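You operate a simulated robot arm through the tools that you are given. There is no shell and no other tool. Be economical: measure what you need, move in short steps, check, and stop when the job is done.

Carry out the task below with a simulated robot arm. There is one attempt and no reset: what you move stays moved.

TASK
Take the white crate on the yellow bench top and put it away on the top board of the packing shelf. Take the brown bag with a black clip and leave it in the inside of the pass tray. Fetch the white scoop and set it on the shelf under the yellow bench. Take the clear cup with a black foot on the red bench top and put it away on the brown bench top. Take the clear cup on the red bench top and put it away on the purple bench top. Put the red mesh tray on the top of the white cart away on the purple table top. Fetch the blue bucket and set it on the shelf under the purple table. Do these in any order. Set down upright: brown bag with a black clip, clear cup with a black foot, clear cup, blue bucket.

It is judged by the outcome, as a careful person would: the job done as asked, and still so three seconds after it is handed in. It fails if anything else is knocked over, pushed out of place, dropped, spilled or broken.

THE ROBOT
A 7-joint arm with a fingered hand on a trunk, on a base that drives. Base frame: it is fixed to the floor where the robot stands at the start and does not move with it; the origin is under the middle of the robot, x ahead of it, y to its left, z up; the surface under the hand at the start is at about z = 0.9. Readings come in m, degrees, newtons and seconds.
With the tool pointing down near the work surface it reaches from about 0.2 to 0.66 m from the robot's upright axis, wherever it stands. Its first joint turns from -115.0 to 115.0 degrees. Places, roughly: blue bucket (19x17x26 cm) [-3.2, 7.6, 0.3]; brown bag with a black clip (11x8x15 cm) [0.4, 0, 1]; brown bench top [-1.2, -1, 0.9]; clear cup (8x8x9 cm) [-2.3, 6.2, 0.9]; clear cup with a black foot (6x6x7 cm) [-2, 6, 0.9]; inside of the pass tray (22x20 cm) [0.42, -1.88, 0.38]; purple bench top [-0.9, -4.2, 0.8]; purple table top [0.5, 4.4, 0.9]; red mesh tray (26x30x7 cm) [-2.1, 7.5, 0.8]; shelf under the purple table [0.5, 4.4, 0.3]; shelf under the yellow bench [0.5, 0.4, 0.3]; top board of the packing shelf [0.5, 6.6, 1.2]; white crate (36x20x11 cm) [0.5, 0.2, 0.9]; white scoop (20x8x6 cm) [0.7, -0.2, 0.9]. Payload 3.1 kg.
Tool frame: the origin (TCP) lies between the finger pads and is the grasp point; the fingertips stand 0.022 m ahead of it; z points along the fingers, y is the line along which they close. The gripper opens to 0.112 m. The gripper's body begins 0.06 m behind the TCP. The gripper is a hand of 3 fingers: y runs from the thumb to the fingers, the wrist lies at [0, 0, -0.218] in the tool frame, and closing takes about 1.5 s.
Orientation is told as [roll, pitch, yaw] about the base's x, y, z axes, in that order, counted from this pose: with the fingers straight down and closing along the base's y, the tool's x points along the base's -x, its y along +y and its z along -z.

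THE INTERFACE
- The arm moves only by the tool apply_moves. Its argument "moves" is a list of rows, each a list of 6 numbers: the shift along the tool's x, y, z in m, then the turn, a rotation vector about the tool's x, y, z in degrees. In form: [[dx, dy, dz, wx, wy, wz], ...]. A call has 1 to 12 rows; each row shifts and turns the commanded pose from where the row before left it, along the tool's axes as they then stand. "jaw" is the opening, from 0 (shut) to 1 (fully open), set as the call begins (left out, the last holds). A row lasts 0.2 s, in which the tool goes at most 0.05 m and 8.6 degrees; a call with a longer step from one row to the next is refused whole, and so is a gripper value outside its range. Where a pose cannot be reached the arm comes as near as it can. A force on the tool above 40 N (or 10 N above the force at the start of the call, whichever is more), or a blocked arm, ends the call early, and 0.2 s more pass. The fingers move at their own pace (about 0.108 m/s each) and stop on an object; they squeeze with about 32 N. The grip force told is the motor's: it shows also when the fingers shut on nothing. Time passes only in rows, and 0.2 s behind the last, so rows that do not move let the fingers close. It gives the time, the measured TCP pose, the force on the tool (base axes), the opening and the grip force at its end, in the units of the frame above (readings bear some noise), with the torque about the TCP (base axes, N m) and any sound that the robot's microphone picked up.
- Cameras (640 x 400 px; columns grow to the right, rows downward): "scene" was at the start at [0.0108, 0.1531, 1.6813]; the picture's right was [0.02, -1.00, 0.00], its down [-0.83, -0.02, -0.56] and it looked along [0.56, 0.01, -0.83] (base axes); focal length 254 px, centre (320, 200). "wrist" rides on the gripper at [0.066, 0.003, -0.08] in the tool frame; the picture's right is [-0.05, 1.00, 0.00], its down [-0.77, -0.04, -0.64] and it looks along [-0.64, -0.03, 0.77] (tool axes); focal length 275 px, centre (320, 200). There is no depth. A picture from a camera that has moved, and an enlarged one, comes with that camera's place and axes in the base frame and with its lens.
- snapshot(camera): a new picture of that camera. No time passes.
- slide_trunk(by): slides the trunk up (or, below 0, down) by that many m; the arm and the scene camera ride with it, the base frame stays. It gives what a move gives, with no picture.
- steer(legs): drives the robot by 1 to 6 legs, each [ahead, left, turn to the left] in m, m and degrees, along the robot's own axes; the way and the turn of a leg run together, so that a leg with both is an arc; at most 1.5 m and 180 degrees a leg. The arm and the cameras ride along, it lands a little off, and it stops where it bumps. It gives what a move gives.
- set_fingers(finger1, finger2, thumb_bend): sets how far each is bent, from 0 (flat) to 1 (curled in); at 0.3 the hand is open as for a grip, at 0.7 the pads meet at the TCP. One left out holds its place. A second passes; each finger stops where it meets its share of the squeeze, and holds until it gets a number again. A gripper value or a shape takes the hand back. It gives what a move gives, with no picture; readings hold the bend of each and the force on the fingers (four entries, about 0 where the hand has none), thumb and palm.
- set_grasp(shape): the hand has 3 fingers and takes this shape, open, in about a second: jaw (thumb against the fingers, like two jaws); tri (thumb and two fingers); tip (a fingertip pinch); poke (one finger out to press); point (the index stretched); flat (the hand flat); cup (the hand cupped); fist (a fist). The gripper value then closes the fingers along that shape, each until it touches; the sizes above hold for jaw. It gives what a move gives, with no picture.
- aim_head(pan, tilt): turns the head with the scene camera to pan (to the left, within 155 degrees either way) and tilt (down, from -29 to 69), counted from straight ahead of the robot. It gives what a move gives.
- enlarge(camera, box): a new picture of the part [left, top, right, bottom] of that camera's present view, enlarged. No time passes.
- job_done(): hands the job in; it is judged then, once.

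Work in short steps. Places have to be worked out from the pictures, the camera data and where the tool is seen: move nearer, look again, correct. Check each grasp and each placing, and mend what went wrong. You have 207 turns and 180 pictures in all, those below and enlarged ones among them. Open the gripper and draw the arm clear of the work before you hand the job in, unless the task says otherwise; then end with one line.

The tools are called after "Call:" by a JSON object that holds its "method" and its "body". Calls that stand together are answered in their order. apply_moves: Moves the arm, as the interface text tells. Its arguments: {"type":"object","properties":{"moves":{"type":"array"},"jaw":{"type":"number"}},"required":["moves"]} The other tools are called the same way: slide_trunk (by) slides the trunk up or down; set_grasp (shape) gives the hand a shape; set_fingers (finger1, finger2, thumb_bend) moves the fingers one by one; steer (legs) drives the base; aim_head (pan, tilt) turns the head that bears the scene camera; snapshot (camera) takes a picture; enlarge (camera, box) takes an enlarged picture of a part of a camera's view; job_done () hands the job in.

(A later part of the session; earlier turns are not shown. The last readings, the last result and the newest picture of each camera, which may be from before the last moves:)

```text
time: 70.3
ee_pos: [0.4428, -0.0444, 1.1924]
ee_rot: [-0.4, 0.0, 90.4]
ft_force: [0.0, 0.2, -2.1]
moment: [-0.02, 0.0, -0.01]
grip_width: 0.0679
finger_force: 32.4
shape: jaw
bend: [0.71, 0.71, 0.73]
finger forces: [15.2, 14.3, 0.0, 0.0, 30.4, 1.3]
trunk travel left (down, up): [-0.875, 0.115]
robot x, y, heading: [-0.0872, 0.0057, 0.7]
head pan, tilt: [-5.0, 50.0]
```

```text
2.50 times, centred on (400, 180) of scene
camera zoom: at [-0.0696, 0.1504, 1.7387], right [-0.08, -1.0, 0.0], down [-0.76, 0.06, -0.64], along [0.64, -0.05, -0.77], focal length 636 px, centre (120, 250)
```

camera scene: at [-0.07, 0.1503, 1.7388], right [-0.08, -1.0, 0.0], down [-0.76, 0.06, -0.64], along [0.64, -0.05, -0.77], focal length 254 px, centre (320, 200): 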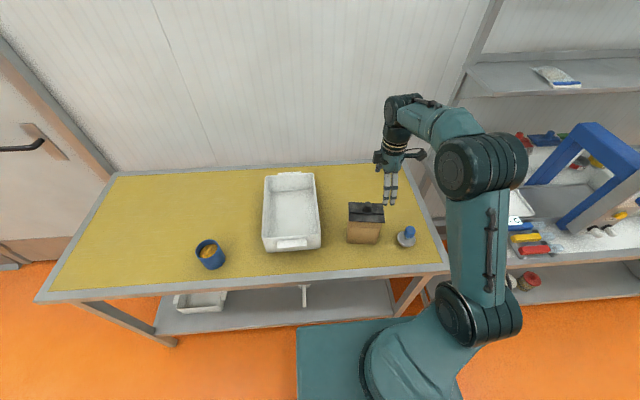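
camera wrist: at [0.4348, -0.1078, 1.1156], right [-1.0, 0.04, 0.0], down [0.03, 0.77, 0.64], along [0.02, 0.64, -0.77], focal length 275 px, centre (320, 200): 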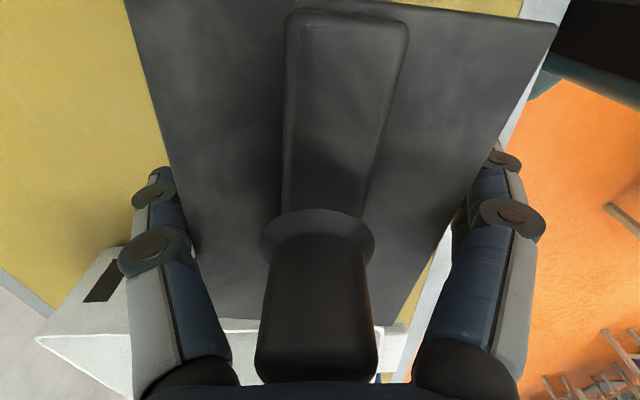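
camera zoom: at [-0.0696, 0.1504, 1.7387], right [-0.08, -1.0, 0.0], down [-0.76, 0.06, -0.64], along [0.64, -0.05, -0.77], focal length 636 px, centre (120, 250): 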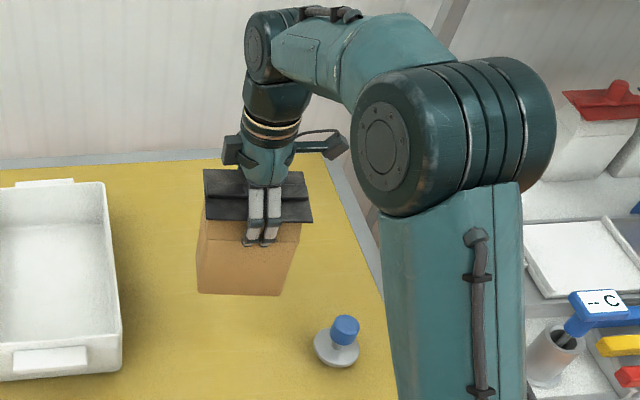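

Bag is secure. I'll back off to the aisle and slide right along it, then look for the pass tray.

Call:
{"method": "steer", "body": {"legs": [[-0.37, 0, 0], [0, -1.0, 0], [0, -0.85, 0]]}}

Call:
{"method": "aim_head", "body": {"pan": 5, "tilt": 40}}

Call:
{"method": "snapshot", "body": {"camera": "scene"}}

```text
time: 81.5
ee_pos: [0.1069, -1.879, 1.1917]
ee_rot: [-0.4, 0.1, 91.4]
ft_force: [-0.5, -0.4, -1.6]
moment: [0.03, -0.05, -0.01]
grip_width: 0.0678
finger_force: 31.9
shape: jaw
bend: [0.71, 0.71, 0.73]
finger forces: [15.1, 14.2, 0.1, 0.0, 30.4, 1.3]
trunk travel left (down, up): [-0.875, 0.115]
robot x, y, heading: [-0.4206, -1.8384, 0.9]
head pan, tilt: [-5.0, 50.0]
```

```text
time: 82.3
ee_pos: [0.1059, -1.8798, 1.1919]
ee_rot: [-0.4, 0.0, 91.3]
ft_force: [-0.4, -0.6, -1.0]
moment: [0.02, 0.0, 0.04]
grip_width: 0.0677
finger_force: 32.0
shape: jaw
bend: [0.71, 0.71, 0.73]
finger forces: [15.1, 14.2, 0.0, 0.0, 30.4, 1.3]
trunk travel left (down, up): [-0.875, 0.115]
robot x, y, heading: [-0.4214, -1.8365, 1.5]
head pan, tilt: [5.0, 40.0]
```

```text
152 pictures are left
camera scene: at [-0.3991, -1.6793, 1.7528], right [0.11, -0.99, 0.0], down [-0.64, -0.07, -0.77], along [0.76, 0.08, -0.64], focal length 254 px, centre (320, 200)
```

scene: 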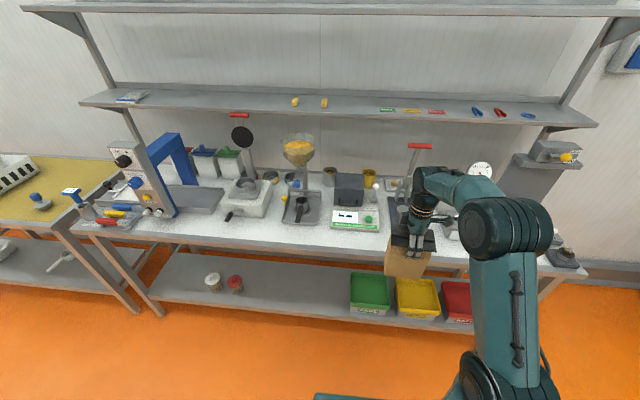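

The tray at (0.43,-1.89) should be the green one; I'll check the labels.

Call:
{"method": "enlarge", "body": {"camera": "scene", "box": [330, 260, 490, 330]}}

```text
4.00 times, centred on (410, 295) of scene
camera zoom: at [-0.3991, -1.6793, 1.7528], right [0.11, -0.99, 0.0], down [-0.64, -0.07, -0.77], along [0.76, 0.08, -0.64], focal length 1018 px, centre (-40, -180)
```

zoom: 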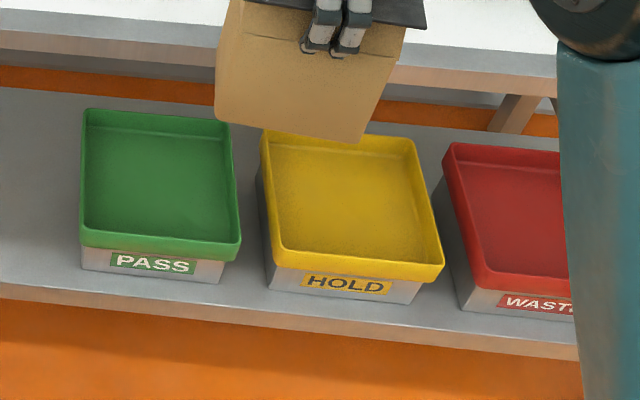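

Green PASS tray centre is (0.42,-1.88). To keep the elbow below the bench top I'll drop the trunk fully and raise the arm relative to it.

Call:
{"method": "slide_trunk", "body": {"by": -0.4}}

Call:
{"method": "slide_trunk", "body": {"by": -0.4}}

Call:
{"method": "slide_trunk", "body": {"by": -0.07}}

Call:
{"method": "apply_moves", "body": {"moves": [[0, 0, -0.03, 0, 0, 0], [0, 0, -0.045, 0, 0, 0], [0, 0, -0.045, 0, 0, 0], [0, 0, -0.045, 0, 0, 0], [0, 0, -0.045, 0, 0, 0], [0, 0, -0.02, 0, 0, 0], [0, 0, 0, 0, 0, 0]]}}

Call:
{"method": "aim_head", "body": {"pan": 5, "tilt": 15}}

Call:
{"method": "snapshot", "body": {"camera": "scene"}}

```text
time: 86.1
ee_pos: [0.1073, -1.8793, 0.7922]
ee_rot: [-0.5, 0.1, 91.3]
ft_force: [-0.8, -0.3, -0.3]
moment: [-0.01, 0.01, 0.02]
grip_width: 0.0678
finger_force: 32.0
shape: jaw
bend: [0.71, 0.71, 0.73]
finger forces: [15.1, 14.3, 0.0, 0.0, 30.3, 1.3]
trunk travel left (down, up): [-0.475, 0.515]
robot x, y, heading: [-0.4198, -1.839, 1.5]
head pan, tilt: [5.0, 40.0]
```

```text
time: 89.9
ee_pos: [0.1065, -1.8812, 0.3918]
ee_rot: [-0.3, 0.1, 91.2]
ft_force: [0.2, -0.4, -1.6]
moment: [-0.01, -0.01, 0.01]
grip_width: 0.0674
finger_force: 31.6
shape: jaw
bend: [0.71, 0.71, 0.73]
finger forces: [15.2, 14.3, 0.0, 0.0, 30.3, 1.1]
trunk travel left (down, up): [-0.075, 0.915]
robot x, y, heading: [-0.4216, -1.8392, 1.3]
head pan, tilt: [5.0, 40.0]
```

```text
time: 91.0
ee_pos: [0.1066, -1.8807, 0.3226]
ee_rot: [-0.4, 0.1, 91.3]
ft_force: [-0.2, -0.6, 0.1]
moment: [-0.02, -0.01, -0.01]
grip_width: 0.0675
finger_force: 32.0
shape: jaw
bend: [0.71, 0.71, 0.73]
finger forces: [15.2, 14.3, 0.0, 0.0, 30.2, 1.3]
trunk travel left (down, up): [-0.005, 0.985]
robot x, y, heading: [-0.419, -1.8397, 1.2]
head pan, tilt: [5.0, 40.0]
```

```text
time: 92.6
ee_pos: [0.0861, -1.8662, 0.5301]
ee_rot: [-0.5, 0.0, 91.1]
ft_force: [0.8, -0.4, -1.5]
moment: [0.02, 0.03, -0.01]
grip_width: 0.0672
finger_force: 32.4
shape: jaw
bend: [0.71, 0.72, 0.73]
finger forces: [15.0, 14.3, 0.0, 0.0, 30.0, 1.0]
out of reach, approached as far as the arm can: row 5, 6
trunk travel left (down, up): [-0.005, 0.985]
robot x, y, heading: [-0.4188, -1.8411, 1.3]
head pan, tilt: [5.0, 40.0]
```

```text
time: 93.5
ee_pos: [0.0871, -1.8647, 0.5298]
ee_rot: [-0.6, -0.1, 91.1]
ft_force: [0.6, -0.4, -0.1]
moment: [0.0, 0.0, -0.03]
grip_width: 0.0677
finger_force: 32.6
shape: jaw
bend: [0.71, 0.72, 0.73]
finger forces: [14.9, 14.1, 0.0, 0.0, 29.9, 1.0]
trunk travel left (down, up): [-0.005, 0.985]
robot x, y, heading: [-0.4153, -1.8362, 1.6]
head pan, tilt: [5.0, 15.0]
```

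```text
150 pictures are left
camera scene: at [-0.3908, -1.6781, 0.9223], right [0.11, -0.99, 0.0], down [-0.26, -0.03, -0.97], along [0.96, 0.11, -0.26], focal length 254 px, centre (320, 200)
```

scene: 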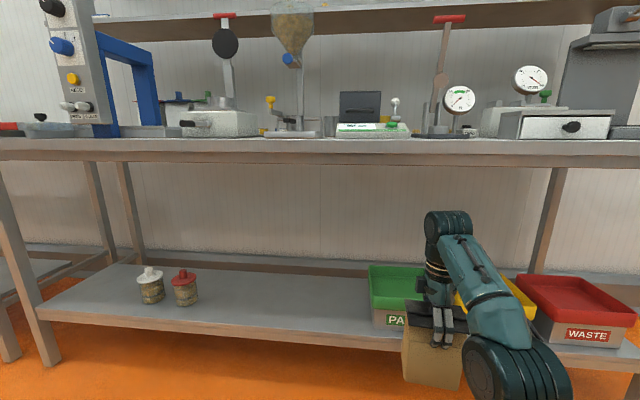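

The arm is low now. I need the exact rim height and bench underside before sliding in, so I'll zoom.

Call:
{"method": "enlarge", "body": {"camera": "scene", "box": [340, 200, 500, 400]}}

```text
2.00 times, centred on (420, 300) of scene
camera zoom: at [-0.3908, -1.6781, 0.9223], right [0.11, -0.99, 0.0], down [-0.26, -0.03, -0.97], along [0.96, 0.11, -0.26], focal length 509 px, centre (120, 0)
```

zoom: 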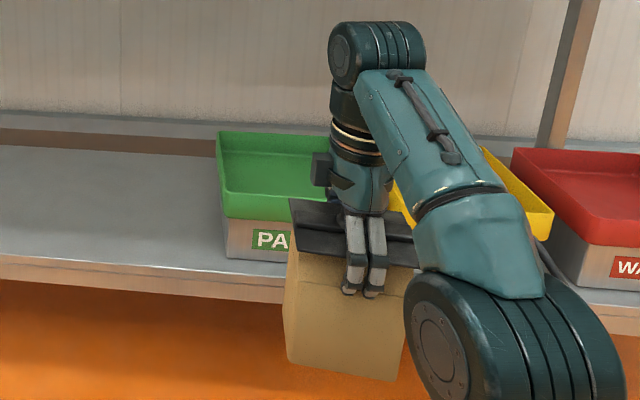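

Rim top is ~0.42 and the bench rail underside ~0.84; with TCP at 0.575 both clear by ~2 cm. I'll raise the trunk 4.5 cm, straighten, and drive in partway.

Call:
{"method": "slide_trunk", "body": {"by": 0.045}}

Call:
{"method": "steer", "body": {"legs": [[0.06, 0, -1.5]]}}

Call:
{"method": "enlarge", "body": {"camera": "scene", "box": [340, 120, 500, 320]}}

```text
time: 94.4
ee_pos: [0.085, -1.8655, 0.5746]
ee_rot: [-0.6, 0.0, 91.1]
ft_force: [-0.1, 0.9, 0.0]
moment: [-0.02, -0.04, 0.0]
grip_width: 0.0674
finger_force: 32.0
shape: jaw
bend: [0.71, 0.72, 0.73]
finger forces: [14.9, 14.2, 0.1, 0.0, 29.9, 1.0]
trunk travel left (down, up): [-0.05, 0.94]
robot x, y, heading: [-0.4204, -1.8371, 1.2]
head pan, tilt: [5.0, 15.0]
```

```text
time: 95.3
ee_pos: [0.145, -1.8788, 0.5747]
ee_rot: [-0.6, 0.0, 89.6]
ft_force: [-0.6, 0.4, -0.9]
moment: [0.01, 0.01, 0.0]
grip_width: 0.0675
finger_force: 32.4
shape: jaw
bend: [0.71, 0.72, 0.73]
finger forces: [15.0, 14.1, 0.0, 0.0, 29.8, 0.9]
trunk travel left (down, up): [-0.05, 0.94]
robot x, y, heading: [-0.3636, -1.8395, -0.5]
head pan, tilt: [5.0, 15.0]
```

```text
2.00 times, centred on (420, 220) of scene
camera zoom: at [-0.3254, -1.6784, 0.9674], right [0.08, -1.0, 0.0], down [-0.26, -0.02, -0.97], along [0.96, 0.08, -0.26], focal length 509 px, centre (120, 160)
```

zoom: 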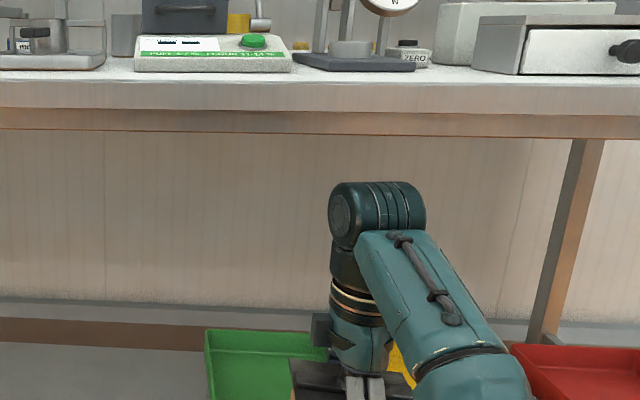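

Clearances: rail ~0.835, rim ~0.41. I'll lower 1 cm to balance the margins, then drive in slowly.

Call:
{"method": "slide_trunk", "body": {"by": -0.01}}

Call:
{"method": "steer", "body": {"legs": [[0.15, 0, 0.4]]}}

Call:
{"method": "snapshot", "body": {"camera": "scene"}}

```text
time: 95.9
ee_pos: [0.1464, -1.8793, 0.5652]
ee_rot: [-0.7, 0.0, 89.5]
ft_force: [-0.4, 0.4, -1.6]
moment: [-0.01, 0.02, -0.01]
grip_width: 0.0676
finger_force: 32.1
shape: jaw
bend: [0.71, 0.72, 0.73]
finger forces: [14.9, 14.2, 0.0, 0.1, 29.8, 1.1]
trunk travel left (down, up): [-0.04, 0.95]
robot x, y, heading: [-0.3559, -1.838, -0.3]
head pan, tilt: [5.0, 15.0]
```

```text
time: 97.3
ee_pos: [0.2956, -1.8743, 0.5641]
ee_rot: [-0.6, -0.1, 90.0]
ft_force: [-0.2, 0.2, 0.0]
moment: [0.01, 0.02, 0.0]
grip_width: 0.0674
finger_force: 32.0
shape: jaw
bend: [0.71, 0.72, 0.73]
finger forces: [15.0, 14.2, 0.0, 0.0, 29.7, 1.0]
trunk travel left (down, up): [-0.04, 0.95]
robot x, y, heading: [-0.2096, -1.8346, 0.4]
head pan, tilt: [5.0, 15.0]
```

```text
147 pictures are left
camera scene: at [-0.1778, -1.6784, 0.9574], right [0.09, -1.0, 0.0], down [-0.26, -0.02, -0.97], along [0.96, 0.09, -0.26], focal length 254 px, centre (320, 200)
```

scene: 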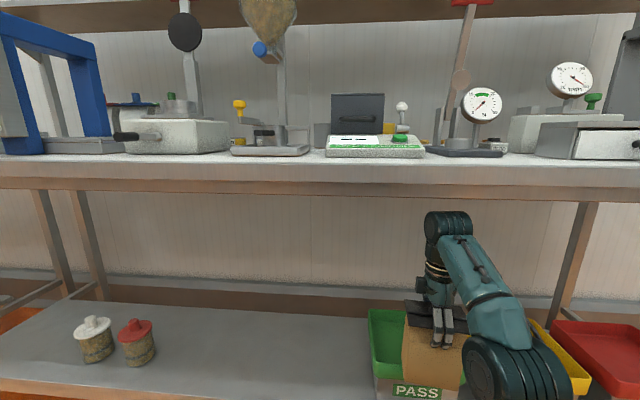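

It passes freely under the rail. I'll continue to the tray centre.

Call:
{"method": "steer", "body": {"legs": [[0.122, -0.007, 0]]}}

Call:
{"method": "aim_head", "body": {"pan": -5, "tilt": 35}}

Call:
{"method": "snapshot", "body": {"camera": "scene"}}

Call:
{"method": "snapshot", "body": {"camera": "wrist"}}

```text
time: 98.5
ee_pos: [0.4186, -1.8819, 0.5647]
ee_rot: [-0.7, 0.0, 89.9]
ft_force: [-0.3, -1.3, -0.4]
moment: [0.0, -0.04, -0.03]
grip_width: 0.0673
finger_force: 32.2
shape: jaw
bend: [0.71, 0.72, 0.73]
finger forces: [15.0, 14.1, 0.0, 0.0, 29.8, 1.0]
trunk travel left (down, up): [-0.04, 0.95]
robot x, y, heading: [-0.088, -1.8448, -0.1]
head pan, tilt: [5.0, 15.0]
```

```text
time: 99.4
ee_pos: [0.4177, -1.8815, 0.5656]
ee_rot: [-0.6, 0.0, 90.0]
ft_force: [-0.1, -0.9, -1.3]
moment: [-0.01, -0.01, -0.02]
grip_width: 0.0674
finger_force: 31.6
shape: jaw
bend: [0.71, 0.72, 0.73]
finger forces: [15.0, 14.1, 0.0, 0.1, 29.8, 1.0]
trunk travel left (down, up): [-0.04, 0.95]
robot x, y, heading: [-0.0877, -1.8441, 0.3]
head pan, tilt: [-5.0, 35.0]
```

```text
146 pictures are left
camera scene: at [-0.0601, -1.7009, 0.9255], right [-0.09, -1.0, 0.0], down [-0.57, 0.05, -0.82], along [0.82, -0.07, -0.57], focal length 254 px, centre (320, 200)
```

scene: 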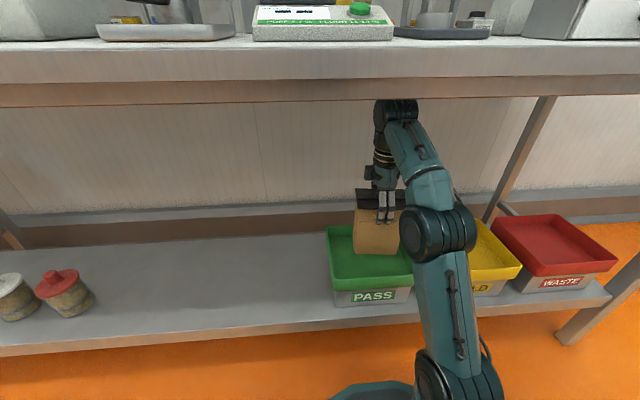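

```text
145 pictures are left
camera wrist: at [0.413, -1.9476, 0.6454], right [-1.0, 0.05, -0.01], down [0.03, 0.77, 0.64], along [0.04, 0.64, -0.77], focal length 275 px, centre (320, 200)
```

wrist: 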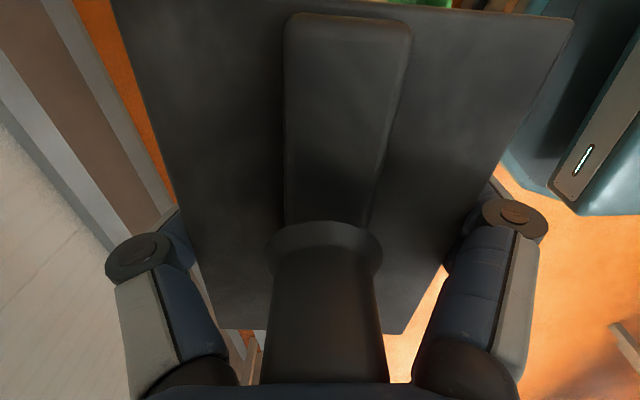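

Bag is inside the tray outline. I'll lower the arm in steps until the bag touches the tray floor.

Call:
{"method": "apply_moves", "body": {"moves": [[0, 0, 0.015, 0, 0, 0], [0, 0, 0.015, 0, 0, 0], [0, 0, 0.01, 0, 0, 0], [0, 0, 0, 0, 0, 0]]}}

Call:
{"method": "apply_moves", "body": {"moves": [[0, 0, 0.006, 0, 0, 0], [0, 0, 0, 0, 0, 0]]}}

Call:
{"method": "apply_moves", "body": {"moves": [[0, 0, 0.005, 0, 0, 0], [0, 0, 0, 0, 0, 0]]}}

```text
time: 100.4
ee_pos: [0.4186, -1.8838, 0.5245]
ee_rot: [-0.6, 0.1, 90.0]
ft_force: [-0.7, -0.3, -0.7]
moment: [0.02, -0.04, 0.0]
grip_width: 0.0674
finger_force: 32.1
shape: jaw
bend: [0.71, 0.72, 0.73]
finger forces: [14.9, 14.2, 0.0, 0.0, 29.8, 1.1]
trunk travel left (down, up): [-0.04, 0.95]
robot x, y, heading: [-0.0885, -1.8453, -0.1]
head pan, tilt: [-5.0, 35.0]
```

```text
time: 101.0
ee_pos: [0.418, -1.8836, 0.5197]
ee_rot: [-0.6, 0.0, 89.9]
ft_force: [-0.3, 0.2, -1.8]
moment: [-0.01, 0.0, 0.03]
grip_width: 0.0676
finger_force: 32.4
shape: jaw
bend: [0.71, 0.72, 0.73]
finger forces: [15.0, 14.2, 0.0, 0.0, 29.7, 1.1]
trunk travel left (down, up): [-0.04, 0.95]
robot x, y, heading: [-0.0874, -1.845, 0.2]
head pan, tilt: [-5.0, 35.0]
```

```text
time: 101.6
ee_pos: [0.4186, -1.8831, 0.5124]
ee_rot: [-0.7, 0.0, 89.9]
ft_force: [1.1, -0.4, -0.8]
moment: [0.02, 0.03, -0.02]
grip_width: 0.0676
finger_force: 32.3
shape: jaw
bend: [0.71, 0.72, 0.73]
finger forces: [14.9, 14.2, 0.0, 0.0, 29.7, 0.9]
trunk travel left (down, up): [-0.04, 0.95]
robot x, y, heading: [-0.0858, -1.8452, 0.0]
head pan, tilt: [-5.0, 35.0]
```

Call:
{"method": "apply_moves", "body": {"moves": [[0, 0, 0.004, 0, 0, 0], [0, 0, 0, 0, 0, 0]]}}

Call:
{"method": "apply_moves", "body": {"moves": [[0, 0, 0.004, 0, 0, 0], [0, 0, 0, 0, 0, 0]]}}

```text
time: 102.2
ee_pos: [0.4184, -1.8826, 0.508]
ee_rot: [-0.5, 0.0, 89.9]
ft_force: [0.0, -0.2, -1.4]
moment: [0.01, 0.02, 0.01]
grip_width: 0.0675
finger_force: 31.7
shape: jaw
bend: [0.71, 0.72, 0.73]
finger forces: [15.0, 14.2, 0.0, 0.0, 29.7, 1.0]
trunk travel left (down, up): [-0.04, 0.95]
robot x, y, heading: [-0.0884, -1.8466, -0.2]
head pan, tilt: [-5.0, 35.0]
```

```text
time: 102.8
ee_pos: [0.4182, -1.8829, 0.5054]
ee_rot: [-0.6, 0.0, 89.9]
ft_force: [0.0, 0.1, -0.3]
moment: [-0.01, 0.01, 0.03]
grip_width: 0.0676
finger_force: 31.8
shape: jaw
bend: [0.71, 0.72, 0.73]
finger forces: [14.9, 14.2, 0.1, 0.0, 29.7, 1.0]
trunk travel left (down, up): [-0.04, 0.95]
robot x, y, heading: [-0.0853, -1.846, 0.0]
head pan, tilt: [-5.0, 35.0]
```

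Call:
{"method": "apply_moves", "body": {"moves": [[0, 0, 0.004, 0, 0, 0], [0, 0, 0, 0, 0, 0]]}}

Call:
{"method": "apply_moves", "body": {"moves": [[0, 0, 0.004, 0, 0, 0], [0, 0, 0, 0, 0, 0]]}}

Call:
{"method": "enlarge", "body": {"camera": "scene", "box": [310, 150, 470, 320]}}

```text
time: 103.4
ee_pos: [0.4185, -1.8824, 0.5021]
ee_rot: [-0.7, 0.0, 90.0]
ft_force: [0.3, 0.4, -0.8]
moment: [0.0, 0.01, 0.0]
grip_width: 0.0671
finger_force: 32.5
shape: jaw
bend: [0.71, 0.72, 0.73]
finger forces: [14.9, 14.2, 0.1, 0.0, 29.7, 1.0]
trunk travel left (down, up): [-0.04, 0.95]
robot x, y, heading: [-0.0866, -1.8458, 0.0]
head pan, tilt: [-5.0, 35.0]
```

```text
time: 104.0
ee_pos: [0.4181, -1.8817, 0.4999]
ee_rot: [-0.9, 0.0, 90.0]
ft_force: [3.5, 1.3, 20.4]
moment: [-0.09, 0.33, -0.02]
grip_width: 0.0669
finger_force: 32.2
shape: jaw
bend: [0.71, 0.72, 0.73]
finger forces: [15.3, 15.2, 0.0, 0.1, 31.9, 5.5]
trunk travel left (down, up): [-0.04, 0.95]
robot x, y, heading: [-0.0863, -1.8455, 0.2]
head pan, tilt: [-5.0, 35.0]
```

```text
2.35 times, centred on (390, 235) of scene
camera zoom: at [-0.0616, -1.7007, 0.9257], right [-0.09, -1.0, 0.0], down [-0.57, 0.05, -0.82], along [0.82, -0.07, -0.57], focal length 599 px, centre (155, 118)
```

zoom: 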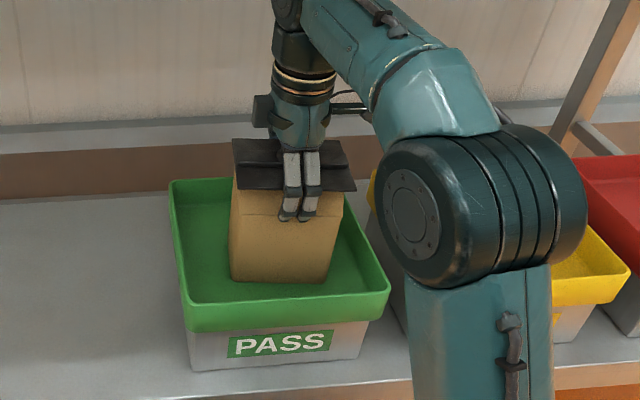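

Bag stands on the tray floor. I'll release, rise 3 cm, then leave sideways (fingers straddle front/back) since there is little headroom.

Call:
{"method": "apply_moves", "body": {"moves": [[0, 0, -0.003, 0, 0, 0], [0, 0, 0, 0, 0, 0], [0, 0, 0, 0, 0, 0], [0, 0, 0, 0, 0, 0], [0, 0, 0, 0, 0, 0], [0, 0, 0, 0, 0, 0], [0, 0, 0, 0, 0, 0], [0, 0, -0.015, 0, 0, 0], [0, 0, -0.015, 0, 0, 0], [0, 0, 0, 0, 0, 0]], "jaw": 1}}

Call:
{"method": "snapshot", "body": {"camera": "wrist"}}

Call:
{"method": "enlarge", "body": {"camera": "scene", "box": [310, 150, 470, 320]}}

```text
time: 106.2
ee_pos: [0.4186, -1.882, 0.5298]
ee_rot: [-0.5, 0.1, 90.0]
ft_force: [0.0, -0.6, -0.7]
moment: [-0.01, 0.01, -0.03]
grip_width: 0.1119
finger_force: 0.0
shape: jaw
bend: [0.3, 0.3, 0.3]
finger forces: [0.1, 0.0, 0.0, 0.0, 0.0, 0.0]
trunk travel left (down, up): [-0.04, 0.95]
robot x, y, heading: [-0.0906, -1.8438, 0.1]
head pan, tilt: [-5.0, 35.0]
```

```text
143 pictures are left
camera wrist: at [0.4137, -1.9474, 0.6114], right [-1.0, 0.05, -0.01], down [0.03, 0.77, 0.64], along [0.04, 0.64, -0.77], focal length 275 px, centre (320, 200)
```

wrist: 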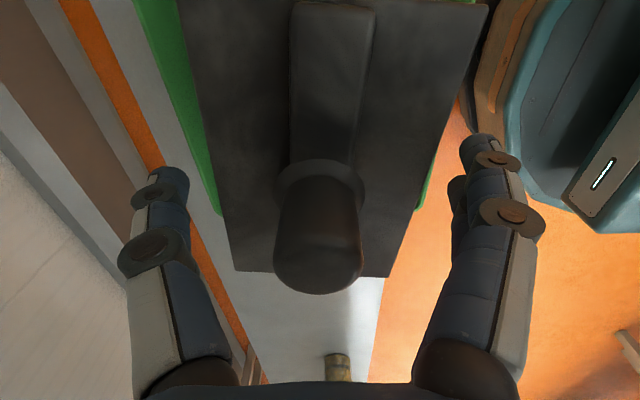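

```text
2.35 times, centred on (390, 235) of scene
camera zoom: at [-0.0602, -1.7009, 0.9254], right [-0.09, -1.0, 0.0], down [-0.57, 0.05, -0.82], along [0.82, -0.07, -0.57], focal length 599 px, centre (155, 118)
```

zoom: 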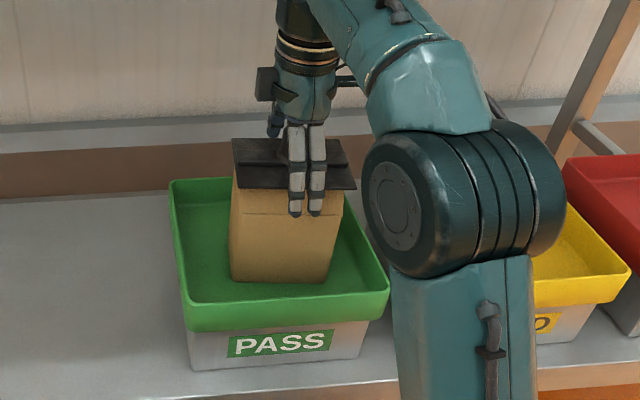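

The bag stands free. I'll slide right 14 cm to clear it, then back out.

Call:
{"method": "steer", "body": {"legs": [[0, -0.14, 0]]}}

Call:
{"method": "enlarge", "body": {"camera": "scene", "box": [240, 120, 440, 330]}}

```text
time: 107.5
ee_pos: [0.4186, -2.0217, 0.5305]
ee_rot: [-0.6, 0.0, 89.7]
ft_force: [-0.1, 0.4, 0.9]
moment: [-0.02, 0.01, -0.02]
grip_width: 0.1119
finger_force: 0.1
shape: jaw
bend: [0.3, 0.3, 0.3]
finger forces: [0.0, 0.0, 0.1, 0.0, 0.1, 0.0]
trunk travel left (down, up): [-0.04, 0.95]
robot x, y, heading: [-0.0829, -1.9839, -0.1]
head pan, tilt: [-5.0, 35.0]
```

```text
1.90 times, centred on (340, 225) of scene
camera zoom: at [-0.0598, -1.8398, 0.9254], right [-0.09, -1.0, 0.0], down [-0.57, 0.05, -0.82], along [0.82, -0.07, -0.57], focal length 485 px, centre (282, 152)
```

zoom: 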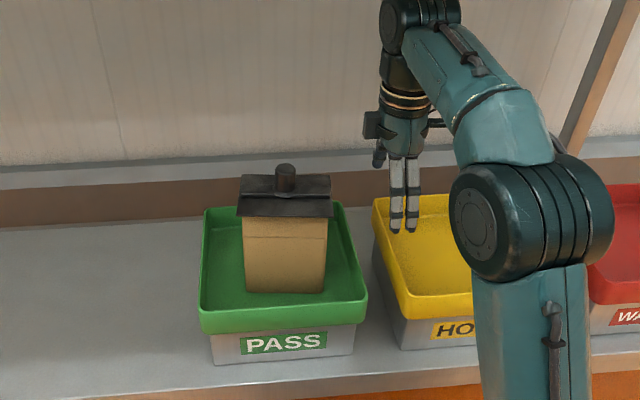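

Bag is upright in the PASS tray. Now back out, raise the trunk and return to the yellow bench for the crate.

Call:
{"method": "steer", "body": {"legs": [[-0.42, 0, 0], [0, 1.1, 0], [0, 1.0, 0]]}}

Call:
{"method": "slide_trunk", "body": {"by": 0.4}}

Call:
{"method": "slide_trunk", "body": {"by": 0.36}}

Call:
{"method": "apply_moves", "body": {"moves": [[0, 0, 0, 0, 0, 8.5], [0, 0, 0, 0, 0, 8.5], [0, 0, 0, 0, 0, 8.5], [0, 0, 0, 0, 0, 8.5], [0, 0, 0, 0, 0, 8.5], [0, 0, 0, 0, 0, 8.5], [0, 0, 0, 0, 0, 8.5], [0, 0, 0, 0, 0, 8.5], [0, 0, 0, 0, 0, 8.5], [0, 0, 0, 0, 0, 8.5], [0, 0, 0, 0, 0, 5.0], [0, 0, 0, 0, 0, 0]]}}

Call:
{"method": "steer", "body": {"legs": [[0.46, 0, 0]]}}

Call:
{"method": "aim_head", "body": {"pan": 10, "tilt": 50}}

Call:
{"method": "snapshot", "body": {"camera": "scene"}}

Call:
{"method": "snapshot", "body": {"camera": "wrist"}}

```text
time: 120.0
ee_pos: [-0.001, 0.0624, 0.5302]
ee_rot: [-0.6, 0.0, 90.1]
ft_force: [0.2, -0.8, 0.4]
moment: [0.01, -0.01, -0.01]
grip_width: 0.1122
finger_force: 0.0
shape: jaw
bend: [0.3, 0.3, 0.3]
finger forces: [0.0, 0.0, 0.0, 0.0, 0.0, 0.0]
trunk travel left (down, up): [-0.04, 0.95]
robot x, y, heading: [-0.5039, 0.098, 0.4]
head pan, tilt: [-5.0, 35.0]
```

```text
time: 123.8
ee_pos: [-0.0005, 0.0618, 0.9317]
ee_rot: [-0.7, 0.0, 90.2]
ft_force: [0.6, 1.0, -0.1]
moment: [0.0, -0.04, 0.04]
grip_width: 0.1118
finger_force: 0.1
shape: jaw
bend: [0.3, 0.3, 0.3]
finger forces: [0.0, 0.1, 0.1, 0.0, 0.1, 0.0]
trunk travel left (down, up): [-0.44, 0.55]
robot x, y, heading: [-0.5044, 0.0958, 0.4]
head pan, tilt: [-5.0, 35.0]
```

```text
time: 127.3
ee_pos: [-0.0008, 0.0625, 1.2908]
ee_rot: [-0.6, -0.1, 90.1]
ft_force: [-0.1, 0.2, 0.1]
moment: [0.02, 0.0, 0.02]
grip_width: 0.1117
finger_force: 0.1
shape: jaw
bend: [0.3, 0.3, 0.3]
finger forces: [0.1, 0.1, 0.1, 0.0, 0.1, 0.1]
trunk travel left (down, up): [-0.8, 0.19]
robot x, y, heading: [-0.5054, 0.096, 0.2]
head pan, tilt: [-5.0, 35.0]
```

```text
time: 129.9
ee_pos: [-0.0014, 0.0607, 1.2911]
ee_rot: [0.0, -0.7, 0.1]
ft_force: [-1.1, -0.1, 0.2]
moment: [-0.01, -0.03, -0.02]
grip_width: 0.1121
finger_force: 0.1
shape: jaw
bend: [0.3, 0.3, 0.3]
finger forces: [0.1, 0.1, 0.0, 0.0, 0.1, 0.0]
trunk travel left (down, up): [-0.8, 0.19]
robot x, y, heading: [-0.5067, 0.0958, 0.4]
head pan, tilt: [-5.0, 35.0]
```

```text
time: 132.7
ee_pos: [0.4656, 0.0667, 1.2907]
ee_rot: [-0.1, -0.6, 0.3]
ft_force: [-0.1, 0.6, -0.1]
moment: [0.0, 0.02, -0.01]
grip_width: 0.1123
finger_force: 0.1
shape: jaw
bend: [0.3, 0.3, 0.3]
finger forces: [0.0, 0.0, 0.0, 0.0, 0.0, 0.0]
trunk travel left (down, up): [-0.8, 0.19]
robot x, y, heading: [-0.0416, 0.1014, 0.6]
head pan, tilt: [-5.0, 35.0]
```

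```text
time: 133.5
ee_pos: [0.4649, 0.0663, 1.2916]
ee_rot: [0.0, -0.6, 0.3]
ft_force: [-0.6, -0.6, 0.2]
moment: [-0.02, 0.01, -0.04]
grip_width: 0.112
finger_force: 0.1
shape: jaw
bend: [0.3, 0.3, 0.3]
finger forces: [0.1, 0.0, 0.0, 0.0, 0.1, 0.1]
trunk travel left (down, up): [-0.8, 0.19]
robot x, y, heading: [-0.0405, 0.1018, 0.7]
head pan, tilt: [10.0, 50.0]
```

```text
140 pictures are left
camera scene: at [-0.0265, 0.2652, 1.6637], right [0.18, -0.98, 0.0], down [-0.75, -0.14, -0.64], along [0.63, 0.12, -0.77], focal length 254 px, centre (320, 200)
```

scene: 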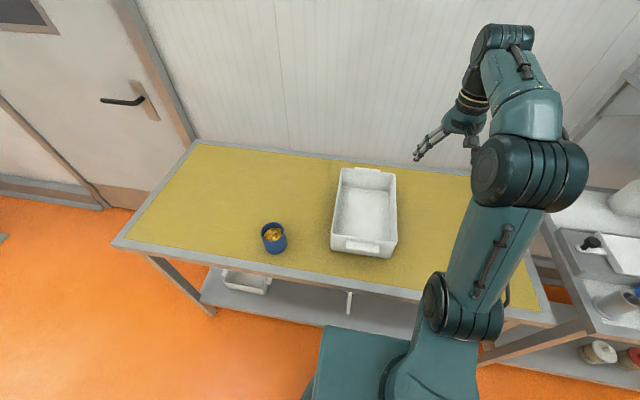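

```text
139 pictures are left
camera wrist: at [0.3974, 0.0701, 1.3712], right [0.04, 1.0, 0.0], down [0.76, -0.03, 0.64], along [0.64, -0.03, -0.77], focal length 275 px, centre (320, 200)
```

wrist: 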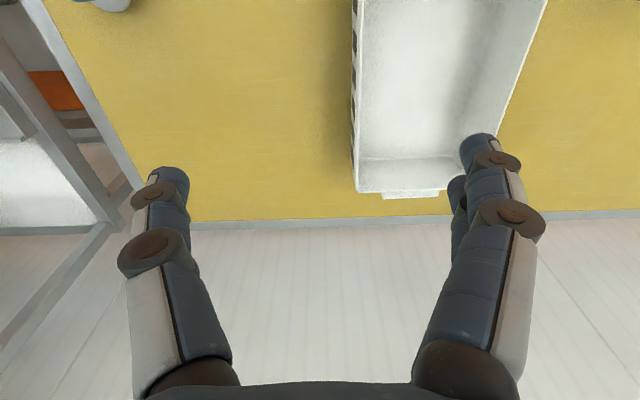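

Crate rim spans x 0.395–0.68, y 0.118–0.31. I'll grip the right long wall at its middle; first move above it and check.

Call:
{"method": "apply_moves", "body": {"moves": [[-0.037, 0.027, 0, 0, 0, 0], [-0.036, 0.027, 0, 0, 0, 0], [0, 0, 0.045, 0, 0, 0], [0, 0, 0.045, 0, 0, 0], [0, 0, 0.045, 0, 0, 0], [0, 0, 0.045, 0, 0, 0], [0, 0, 0.02, 0, 0, 0], [0, 0, 0, 0, 0, 0]]}}

Call:
{"method": "snapshot", "body": {"camera": "wrist"}}

```text
time: 135.3
ee_pos: [0.5285, 0.1206, 1.0896]
ee_rot: [0.0, -0.6, 0.3]
ft_force: [0.7, -0.4, -0.2]
moment: [0.04, -0.01, -0.02]
grip_width: 0.112
finger_force: 0.0
shape: jaw
bend: [0.3, 0.3, 0.3]
finger forces: [0.0, 0.0, 0.0, 0.0, 0.0, 0.0]
out of reach, approached as far as the arm can: row 2
trunk travel left (down, up): [-0.8, 0.19]
robot x, y, heading: [-0.0404, 0.103, 0.6]
head pan, tilt: [10.0, 50.0]
```

```text
138 pictures are left
camera wrist: at [0.4605, 0.1248, 1.1706], right [0.04, 1.0, 0.0], down [0.76, -0.03, 0.64], along [0.64, -0.03, -0.77], focal length 275 px, centre (320, 200)
```

wrist: 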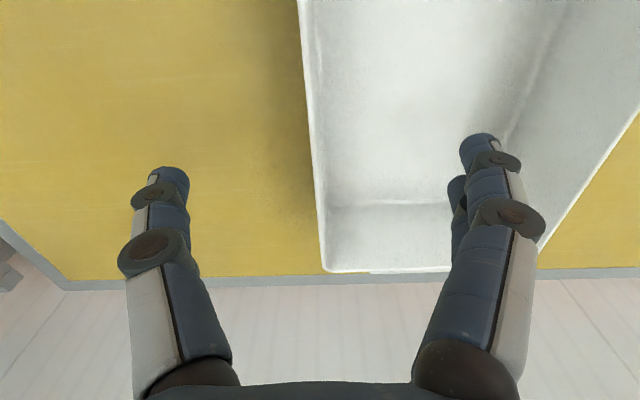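

Wall centre is at y≈0.117. I'll nudge, yaw 1.5°, descend to 0.985 and close.

Call:
{"method": "apply_moves", "body": {"moves": [[-0.006, -0.003, 0, 0, 0, -1.5], [0, 0, 0.04, 0, 0, 0], [0, 0, 0.04, 0, 0, 0], [0, 0, 0.025, 0, 0, 0], [0, 0, 0, 0, 0, 0]]}}

Call:
{"method": "snapshot", "body": {"camera": "wrist"}}

```text
time: 136.5
ee_pos: [0.536, 0.1148, 0.9866]
ee_rot: [0.0, -0.6, 1.9]
ft_force: [0.0, 0.1, -0.1]
moment: [0.02, -0.01, -0.02]
grip_width: 0.112
finger_force: 0.0
shape: jaw
bend: [0.3, 0.3, 0.3]
finger forces: [0.0, 0.0, 0.0, 0.0, 0.0, 0.0]
trunk travel left (down, up): [-0.8, 0.19]
robot x, y, heading: [-0.0432, 0.104, 0.3]
head pan, tilt: [10.0, 50.0]
```

```text
137 pictures are left
camera wrist: at [0.4685, 0.1179, 1.0657], right [0.01, 1.0, 0.0], down [0.76, -0.01, 0.64], along [0.64, -0.01, -0.76], focal length 275 px, centre (320, 200)
```

wrist: 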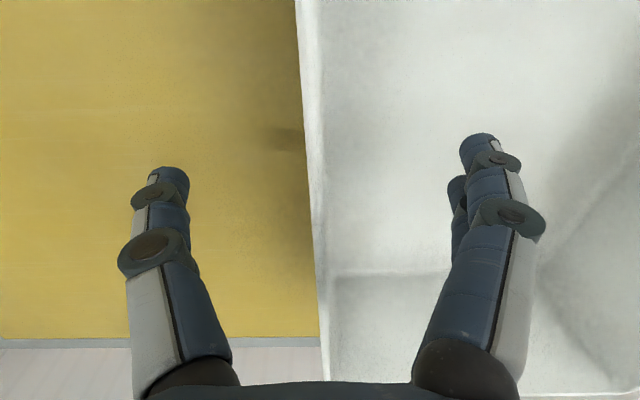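

Call:
{"method": "apply_moves", "body": {"moves": [[0, 0, 0, 0, 0, 0], [0, 0, 0, 0, 0, 0], [0, 0, 0, 0, 0, 0], [0, 0, 0, 0, 0, 0], [0, 0, 0, 0, 0, 0], [0, 0, 0, 0, 0, 0], [0, 0, 0, 0, 0, 0], [0, 0, 0, 0, 0, 0]], "jaw": 0}}

Call:
{"method": "apply_moves", "body": {"moves": [[0, 0, -0.01, 0, 0, 0], [0, 0, -0.015, 0, 0, 0], [0, 0, -0.015, 0, 0, 0], [0, 0, 0, 0, 0, 0]]}}

Call:
{"method": "snapshot", "body": {"camera": "wrist"}}

Call:
{"method": "snapshot", "body": {"camera": "scene"}}

```text
time: 138.3
ee_pos: [0.5367, 0.1163, 0.986]
ee_rot: [0.0, -0.6, 1.8]
ft_force: [-0.2, -0.1, 0.4]
moment: [0.01, -0.03, 0.0]
grip_width: 0.0
finger_force: 31.8
shape: jaw
bend: [0.7, 0.7, 0.7]
finger forces: [14.2, 14.3, 0.0, 0.1, 28.1, 0.0]
trunk travel left (down, up): [-0.8, 0.19]
robot x, y, heading: [-0.0413, 0.1017, 0.2]
head pan, tilt: [10.0, 50.0]
```

```text
time: 139.3
ee_pos: [0.5385, 0.1165, 1.027]
ee_rot: [0.0, -0.5, 1.8]
ft_force: [0.0, 0.0, -1.8]
moment: [-0.03, 0.01, 0.01]
grip_width: 0.0
finger_force: 32.4
shape: jaw
bend: [0.69, 0.69, 0.71]
finger forces: [15.4, 15.9, 0.0, 0.1, 30.5, 0.1]
trunk travel left (down, up): [-0.8, 0.19]
robot x, y, heading: [-0.0415, 0.0997, 0.6]
head pan, tilt: [10.0, 50.0]
```

```text
136 pictures are left
camera wrist: at [0.4697, 0.1187, 1.1069], right [0.01, 1.0, 0.0], down [0.77, -0.01, 0.64], along [0.64, -0.01, -0.77], focal length 275 px, centre (320, 200)
```

wrist: 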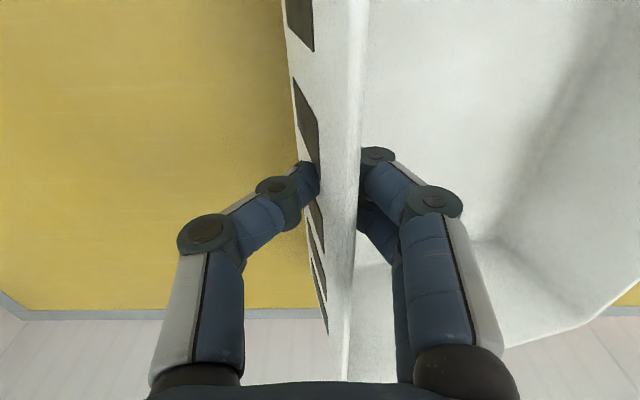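

```text
135 pictures are left
camera scene: at [-0.0259, 0.2654, 1.6637], right [0.18, -0.98, 0.0], down [-0.75, -0.14, -0.64], along [0.63, 0.12, -0.77], focal length 254 px, centre (320, 200)
```

scene: 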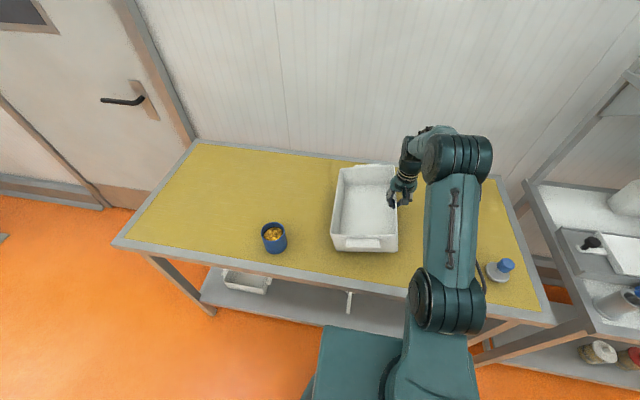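

The thin wall is gripped; the crate tilts slightly as it lifts on one side. I'll lift further and see how it hangs.

Call:
{"method": "apply_moves", "body": {"moves": [[0, 0, -0.02, 0, 0, 0], [0, 0, -0.03, 0, 0, 0], [0, 0, -0.03, 0, 0, 0], [0, 0, -0.03, 0, 0, 0], [0, 0, -0.03, 0, 0, 0], [0, 0, 0, 0, 0, 0]]}}

Call:
{"method": "snapshot", "body": {"camera": "scene"}}

Call:
{"method": "snapshot", "body": {"camera": "wrist"}}

```text
time: 140.7
ee_pos: [0.5368, 0.1141, 1.1669]
ee_rot: [0.0, -0.4, 1.9]
ft_force: [1.4, 0.8, -3.5]
moment: [-0.27, 0.0, 0.0]
grip_width: 0.0002
finger_force: 31.7
shape: jaw
bend: [0.67, 0.66, 0.72]
finger forces: [18.3, 18.4, 0.1, 0.0, 34.5, 0.1]
trunk travel left (down, up): [-0.8, 0.19]
robot x, y, heading: [-0.0405, 0.1015, 0.4]
head pan, tilt: [10.0, 50.0]
```

```text
134 pictures are left
camera scene: at [-0.0253, 0.2655, 1.6636], right [0.18, -0.98, 0.0], down [-0.75, -0.14, -0.64], along [0.63, 0.12, -0.77], focal length 254 px, centre (320, 200)
```

scene: 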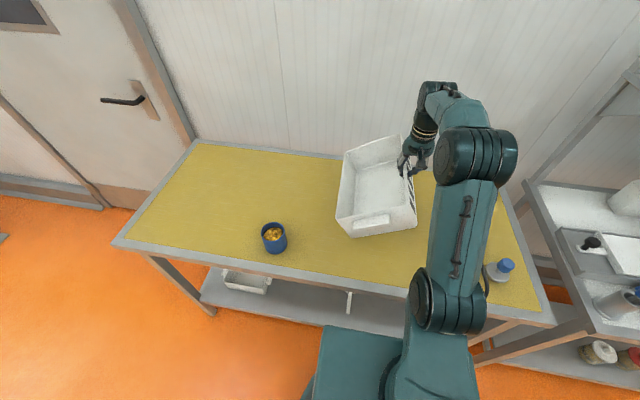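

```text
133 pictures are left
camera wrist: at [0.4683, 0.1169, 1.2471], right [0.01, 1.0, 0.0], down [0.77, -0.01, 0.64], along [0.64, -0.01, -0.77], focal length 275 px, centre (320, 200)
```

wrist: 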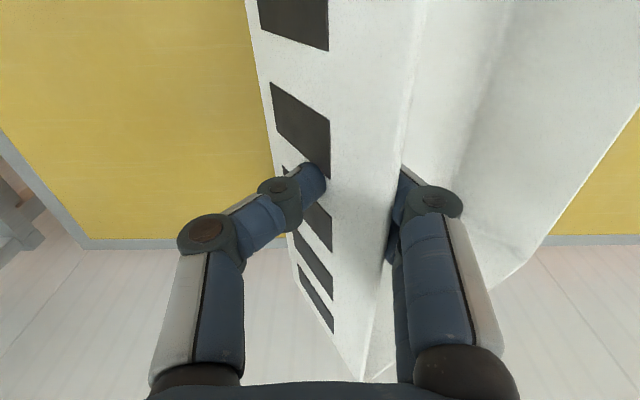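

It's holding (3.5 N, tilted ~25°). I'll roll the tool to level the crate, then raise a bit.

Call:
{"method": "apply_moves", "body": {"moves": [[0, 0, 0, -5, 0, 0], [0, 0, 0, -5, 0, 0], [0, 0, 0, -5, 0, 0], [0, 0, 0, -5, 0, 0], [0, 0, 0, -4, 0, 0], [0, 0, 0, 0, 0, 0], [0, 0, 0, 0, 0, 0]]}}

Call:
{"method": "slide_trunk", "body": {"by": 0.08}}

Call:
{"method": "snapshot", "body": {"camera": "scene"}}

```text
time: 142.3
ee_pos: [0.5357, 0.1167, 1.1655]
ee_rot: [24.0, -0.5, 1.9]
ft_force: [0.7, 0.0, -4.1]
moment: [-0.42, 0.02, 0.03]
grip_width: 0.0002
finger_force: 32.5
shape: jaw
bend: [0.67, 0.66, 0.72]
finger forces: [18.6, 19.0, 0.0, 0.0, 37.0, 0.0]
trunk travel left (down, up): [-0.8, 0.19]
robot x, y, heading: [-0.0399, 0.1021, 0.7]
head pan, tilt: [10.0, 50.0]
```

```text
time: 143.5
ee_pos: [0.5359, 0.1159, 1.2455]
ee_rot: [24.0, -0.5, 1.9]
ft_force: [-0.4, 0.0, -4.0]
moment: [-0.43, -0.01, -0.02]
grip_width: 0.0
finger_force: 32.3
shape: jaw
bend: [0.67, 0.66, 0.72]
finger forces: [18.7, 19.0, 0.0, 0.1, 37.0, 0.1]
trunk travel left (down, up): [-0.88, 0.11]
robot x, y, heading: [-0.0383, 0.1014, 0.8]
head pan, tilt: [10.0, 50.0]
```

```text
132 pictures are left
camera scene: at [-0.0254, 0.2655, 1.7436], right [0.18, -0.98, 0.0], down [-0.75, -0.14, -0.64], along [0.63, 0.12, -0.77], focal length 254 px, centre (320, 200)
```

scene: 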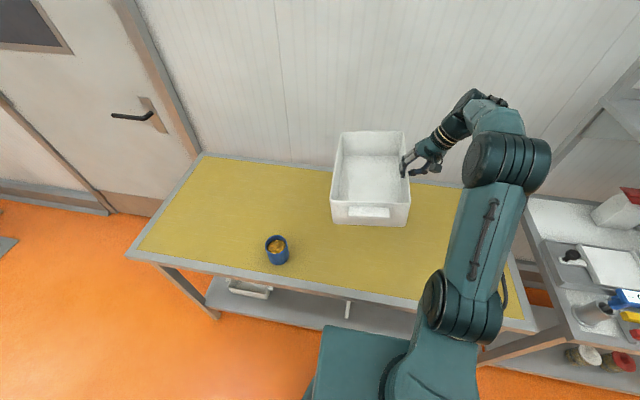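

The crate is level and steady. Backing off and looking left for the route.

Call:
{"method": "steer", "body": {"legs": [[-0.6, 0, 0]]}}

Call:
{"method": "aim_head", "body": {"pan": 80, "tilt": 18}}

Call:
{"method": "snapshot", "body": {"camera": "scene"}}

```text
time: 146.9
ee_pos: [-0.0652, 0.1124, 1.2464]
ee_rot: [24.0, -0.5, 2.1]
ft_force: [0.7, 0.5, -4.2]
moment: [-0.42, 0.02, 0.03]
grip_width: 0.0
finger_force: 32.1
shape: jaw
bend: [0.67, 0.66, 0.72]
finger forces: [18.7, 19.0, 0.0, 0.0, 37.2, 0.1]
trunk travel left (down, up): [-0.88, 0.11]
robot x, y, heading: [-0.6391, 0.0924, 0.6]
head pan, tilt: [10.0, 50.0]
```

```text
time: 148.3
ee_pos: [-0.0648, 0.1133, 1.2459]
ee_rot: [23.9, -0.5, 2.2]
ft_force: [0.5, -0.3, -3.9]
moment: [-0.41, 0.05, 0.0]
grip_width: 0.0
finger_force: 31.8
shape: jaw
bend: [0.67, 0.66, 0.72]
finger forces: [18.7, 18.9, 0.0, 0.0, 37.1, 0.0]
trunk travel left (down, up): [-0.88, 0.11]
robot x, y, heading: [-0.6415, 0.0987, 0.8]
head pan, tilt: [80.0, 18.0]
```

```text
131 pictures are left
camera scene: at [-0.6877, 0.3359, 1.7925], right [0.99, -0.16, 0.0], down [-0.05, -0.31, -0.95], along [0.15, 0.94, -0.31], focal length 254 px, centre (320, 200)
```

scene: 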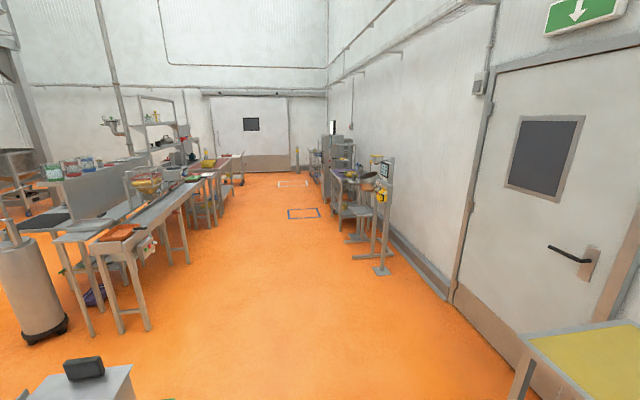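

The corridor along +y is clear (x from about -1.8 to 0.3). I'll slide left toward the packing shelf, stopping short to look.

Call:
{"method": "steer", "body": {"legs": [[-0.05, 1.4, 0], [0, 1.4, 0], [0, 1.4, 0], [0, 1.4, 0]]}}

Call:
{"method": "aim_head", "body": {"pan": 20, "tilt": 25}}

Call:
{"method": "snapshot", "body": {"camera": "scene"}}

```text
time: 175.2
ee_pos: [-0.1449, 5.7437, 1.2449]
ee_rot: [24.0, -0.5, 1.7]
ft_force: [-0.3, -0.8, -4.0]
moment: [-0.42, -0.01, 0.02]
grip_width: 0.0001
finger_force: 32.3
shape: jaw
bend: [0.67, 0.66, 0.72]
finger forces: [18.8, 19.0, 0.0, 0.0, 37.2, 0.0]
trunk travel left (down, up): [-0.88, 0.11]
robot x, y, heading: [-0.72, 5.7317, 0.6]
head pan, tilt: [80.0, 18.0]
```

```text
time: 176.4
ee_pos: [-0.1453, 5.7418, 1.2462]
ee_rot: [24.1, -0.4, 1.7]
ft_force: [0.7, -1.5, -4.1]
moment: [-0.4, 0.0, 0.02]
grip_width: 0.0
finger_force: 32.2
shape: jaw
bend: [0.67, 0.66, 0.72]
finger forces: [18.8, 19.0, 0.1, 0.1, 37.2, 0.1]
trunk travel left (down, up): [-0.88, 0.11]
robot x, y, heading: [-0.7228, 5.7312, 0.3]
head pan, tilt: [20.0, 25.0]
```

```text
130 pictures are left
camera scene: at [-0.6964, 5.9117, 1.7811], right [0.35, -0.94, 0.0], down [-0.4, -0.15, -0.91], along [0.85, 0.32, -0.42], focal length 254 px, centre (320, 200)
```

scene: 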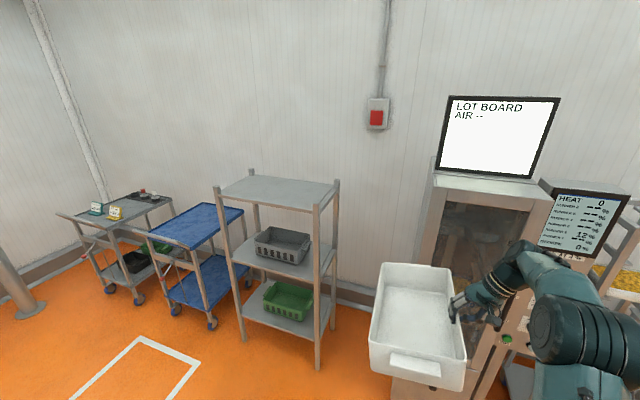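

The shelf's top board is empty (x≈0.4–0.72, y≈6.35–6.97). It's ~0.33 deep, so I'll swing the crate so its long side runs along the shelf, using hand yaw here in free space.

Call:
{"method": "apply_moves", "body": {"moves": [[0, 0, 0, 0, -3.3, 7.4], [0, 0, 0, 0, -3.3, 7.4], [0, 0, 0, 0, -3.3, 7.4], [0, 0, 0, 0, -3.3, 7.4], [0, 0, 0, 0, -3.3, 7.4], [0, 0, 0, 0, -3.3, 7.4], [0, 0, 0, 0, 0, 0]]}}

Call:
{"method": "apply_moves", "body": {"moves": [[0, 0, 0, 0, -3.3, 7.4], [0, 0, 0, 0, -3.3, 7.4], [0, 0, 0, 0, -3.3, 7.4], [0, 0, 0, 0, -3.3, 7.4], [0, 0, 0, 0, -3.3, 7.4], [0, 0, 0, 0, -0.8, 1.8], [0, 0, 0, 0, 0, 0]]}}

Call:
{"method": "snapshot", "body": {"camera": "scene"}}

```text
time: 178.1
ee_pos: [-0.146, 5.7421, 1.2461]
ee_rot: [24.3, -0.4, -47.0]
ft_force: [-0.5, 0.7, -3.7]
moment: [-0.29, 0.32, -0.03]
grip_width: 0.0
finger_force: 31.8
shape: jaw
bend: [0.67, 0.66, 0.72]
finger forces: [19.2, 17.2, 0.0, 0.0, 35.8, 0.1]
trunk travel left (down, up): [-0.88, 0.11]
robot x, y, heading: [-0.722, 5.7276, 0.6]
head pan, tilt: [20.0, 25.0]
```

```text
time: 179.7
ee_pos: [-0.1451, 5.7431, 1.246]
ee_rot: [24.5, 0.0, -89.4]
ft_force: [0.3, -0.6, -3.9]
moment: [0.03, 0.4, 0.01]
grip_width: 0.0
finger_force: 32.1
shape: jaw
bend: [0.67, 0.66, 0.72]
finger forces: [17.9, 18.3, 0.1, 0.1, 35.4, 0.1]
trunk travel left (down, up): [-0.88, 0.11]
robot x, y, heading: [-0.721, 5.7274, 0.5]
head pan, tilt: [20.0, 25.0]
```

```text
129 pictures are left
camera scene: at [-0.6963, 5.9114, 1.7812], right [0.35, -0.94, 0.0], down [-0.4, -0.15, -0.91], along [0.85, 0.32, -0.42], focal length 254 px, centre (320, 200)
```

scene: 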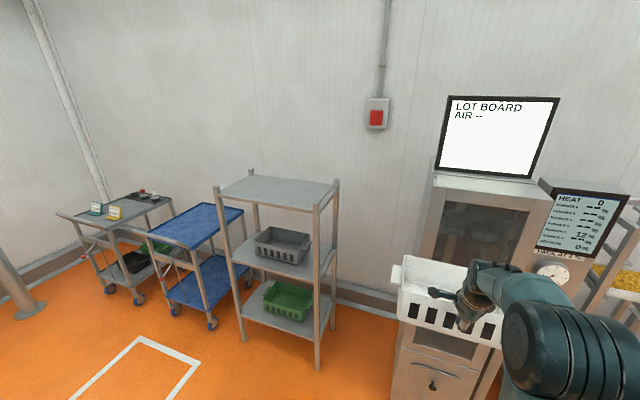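

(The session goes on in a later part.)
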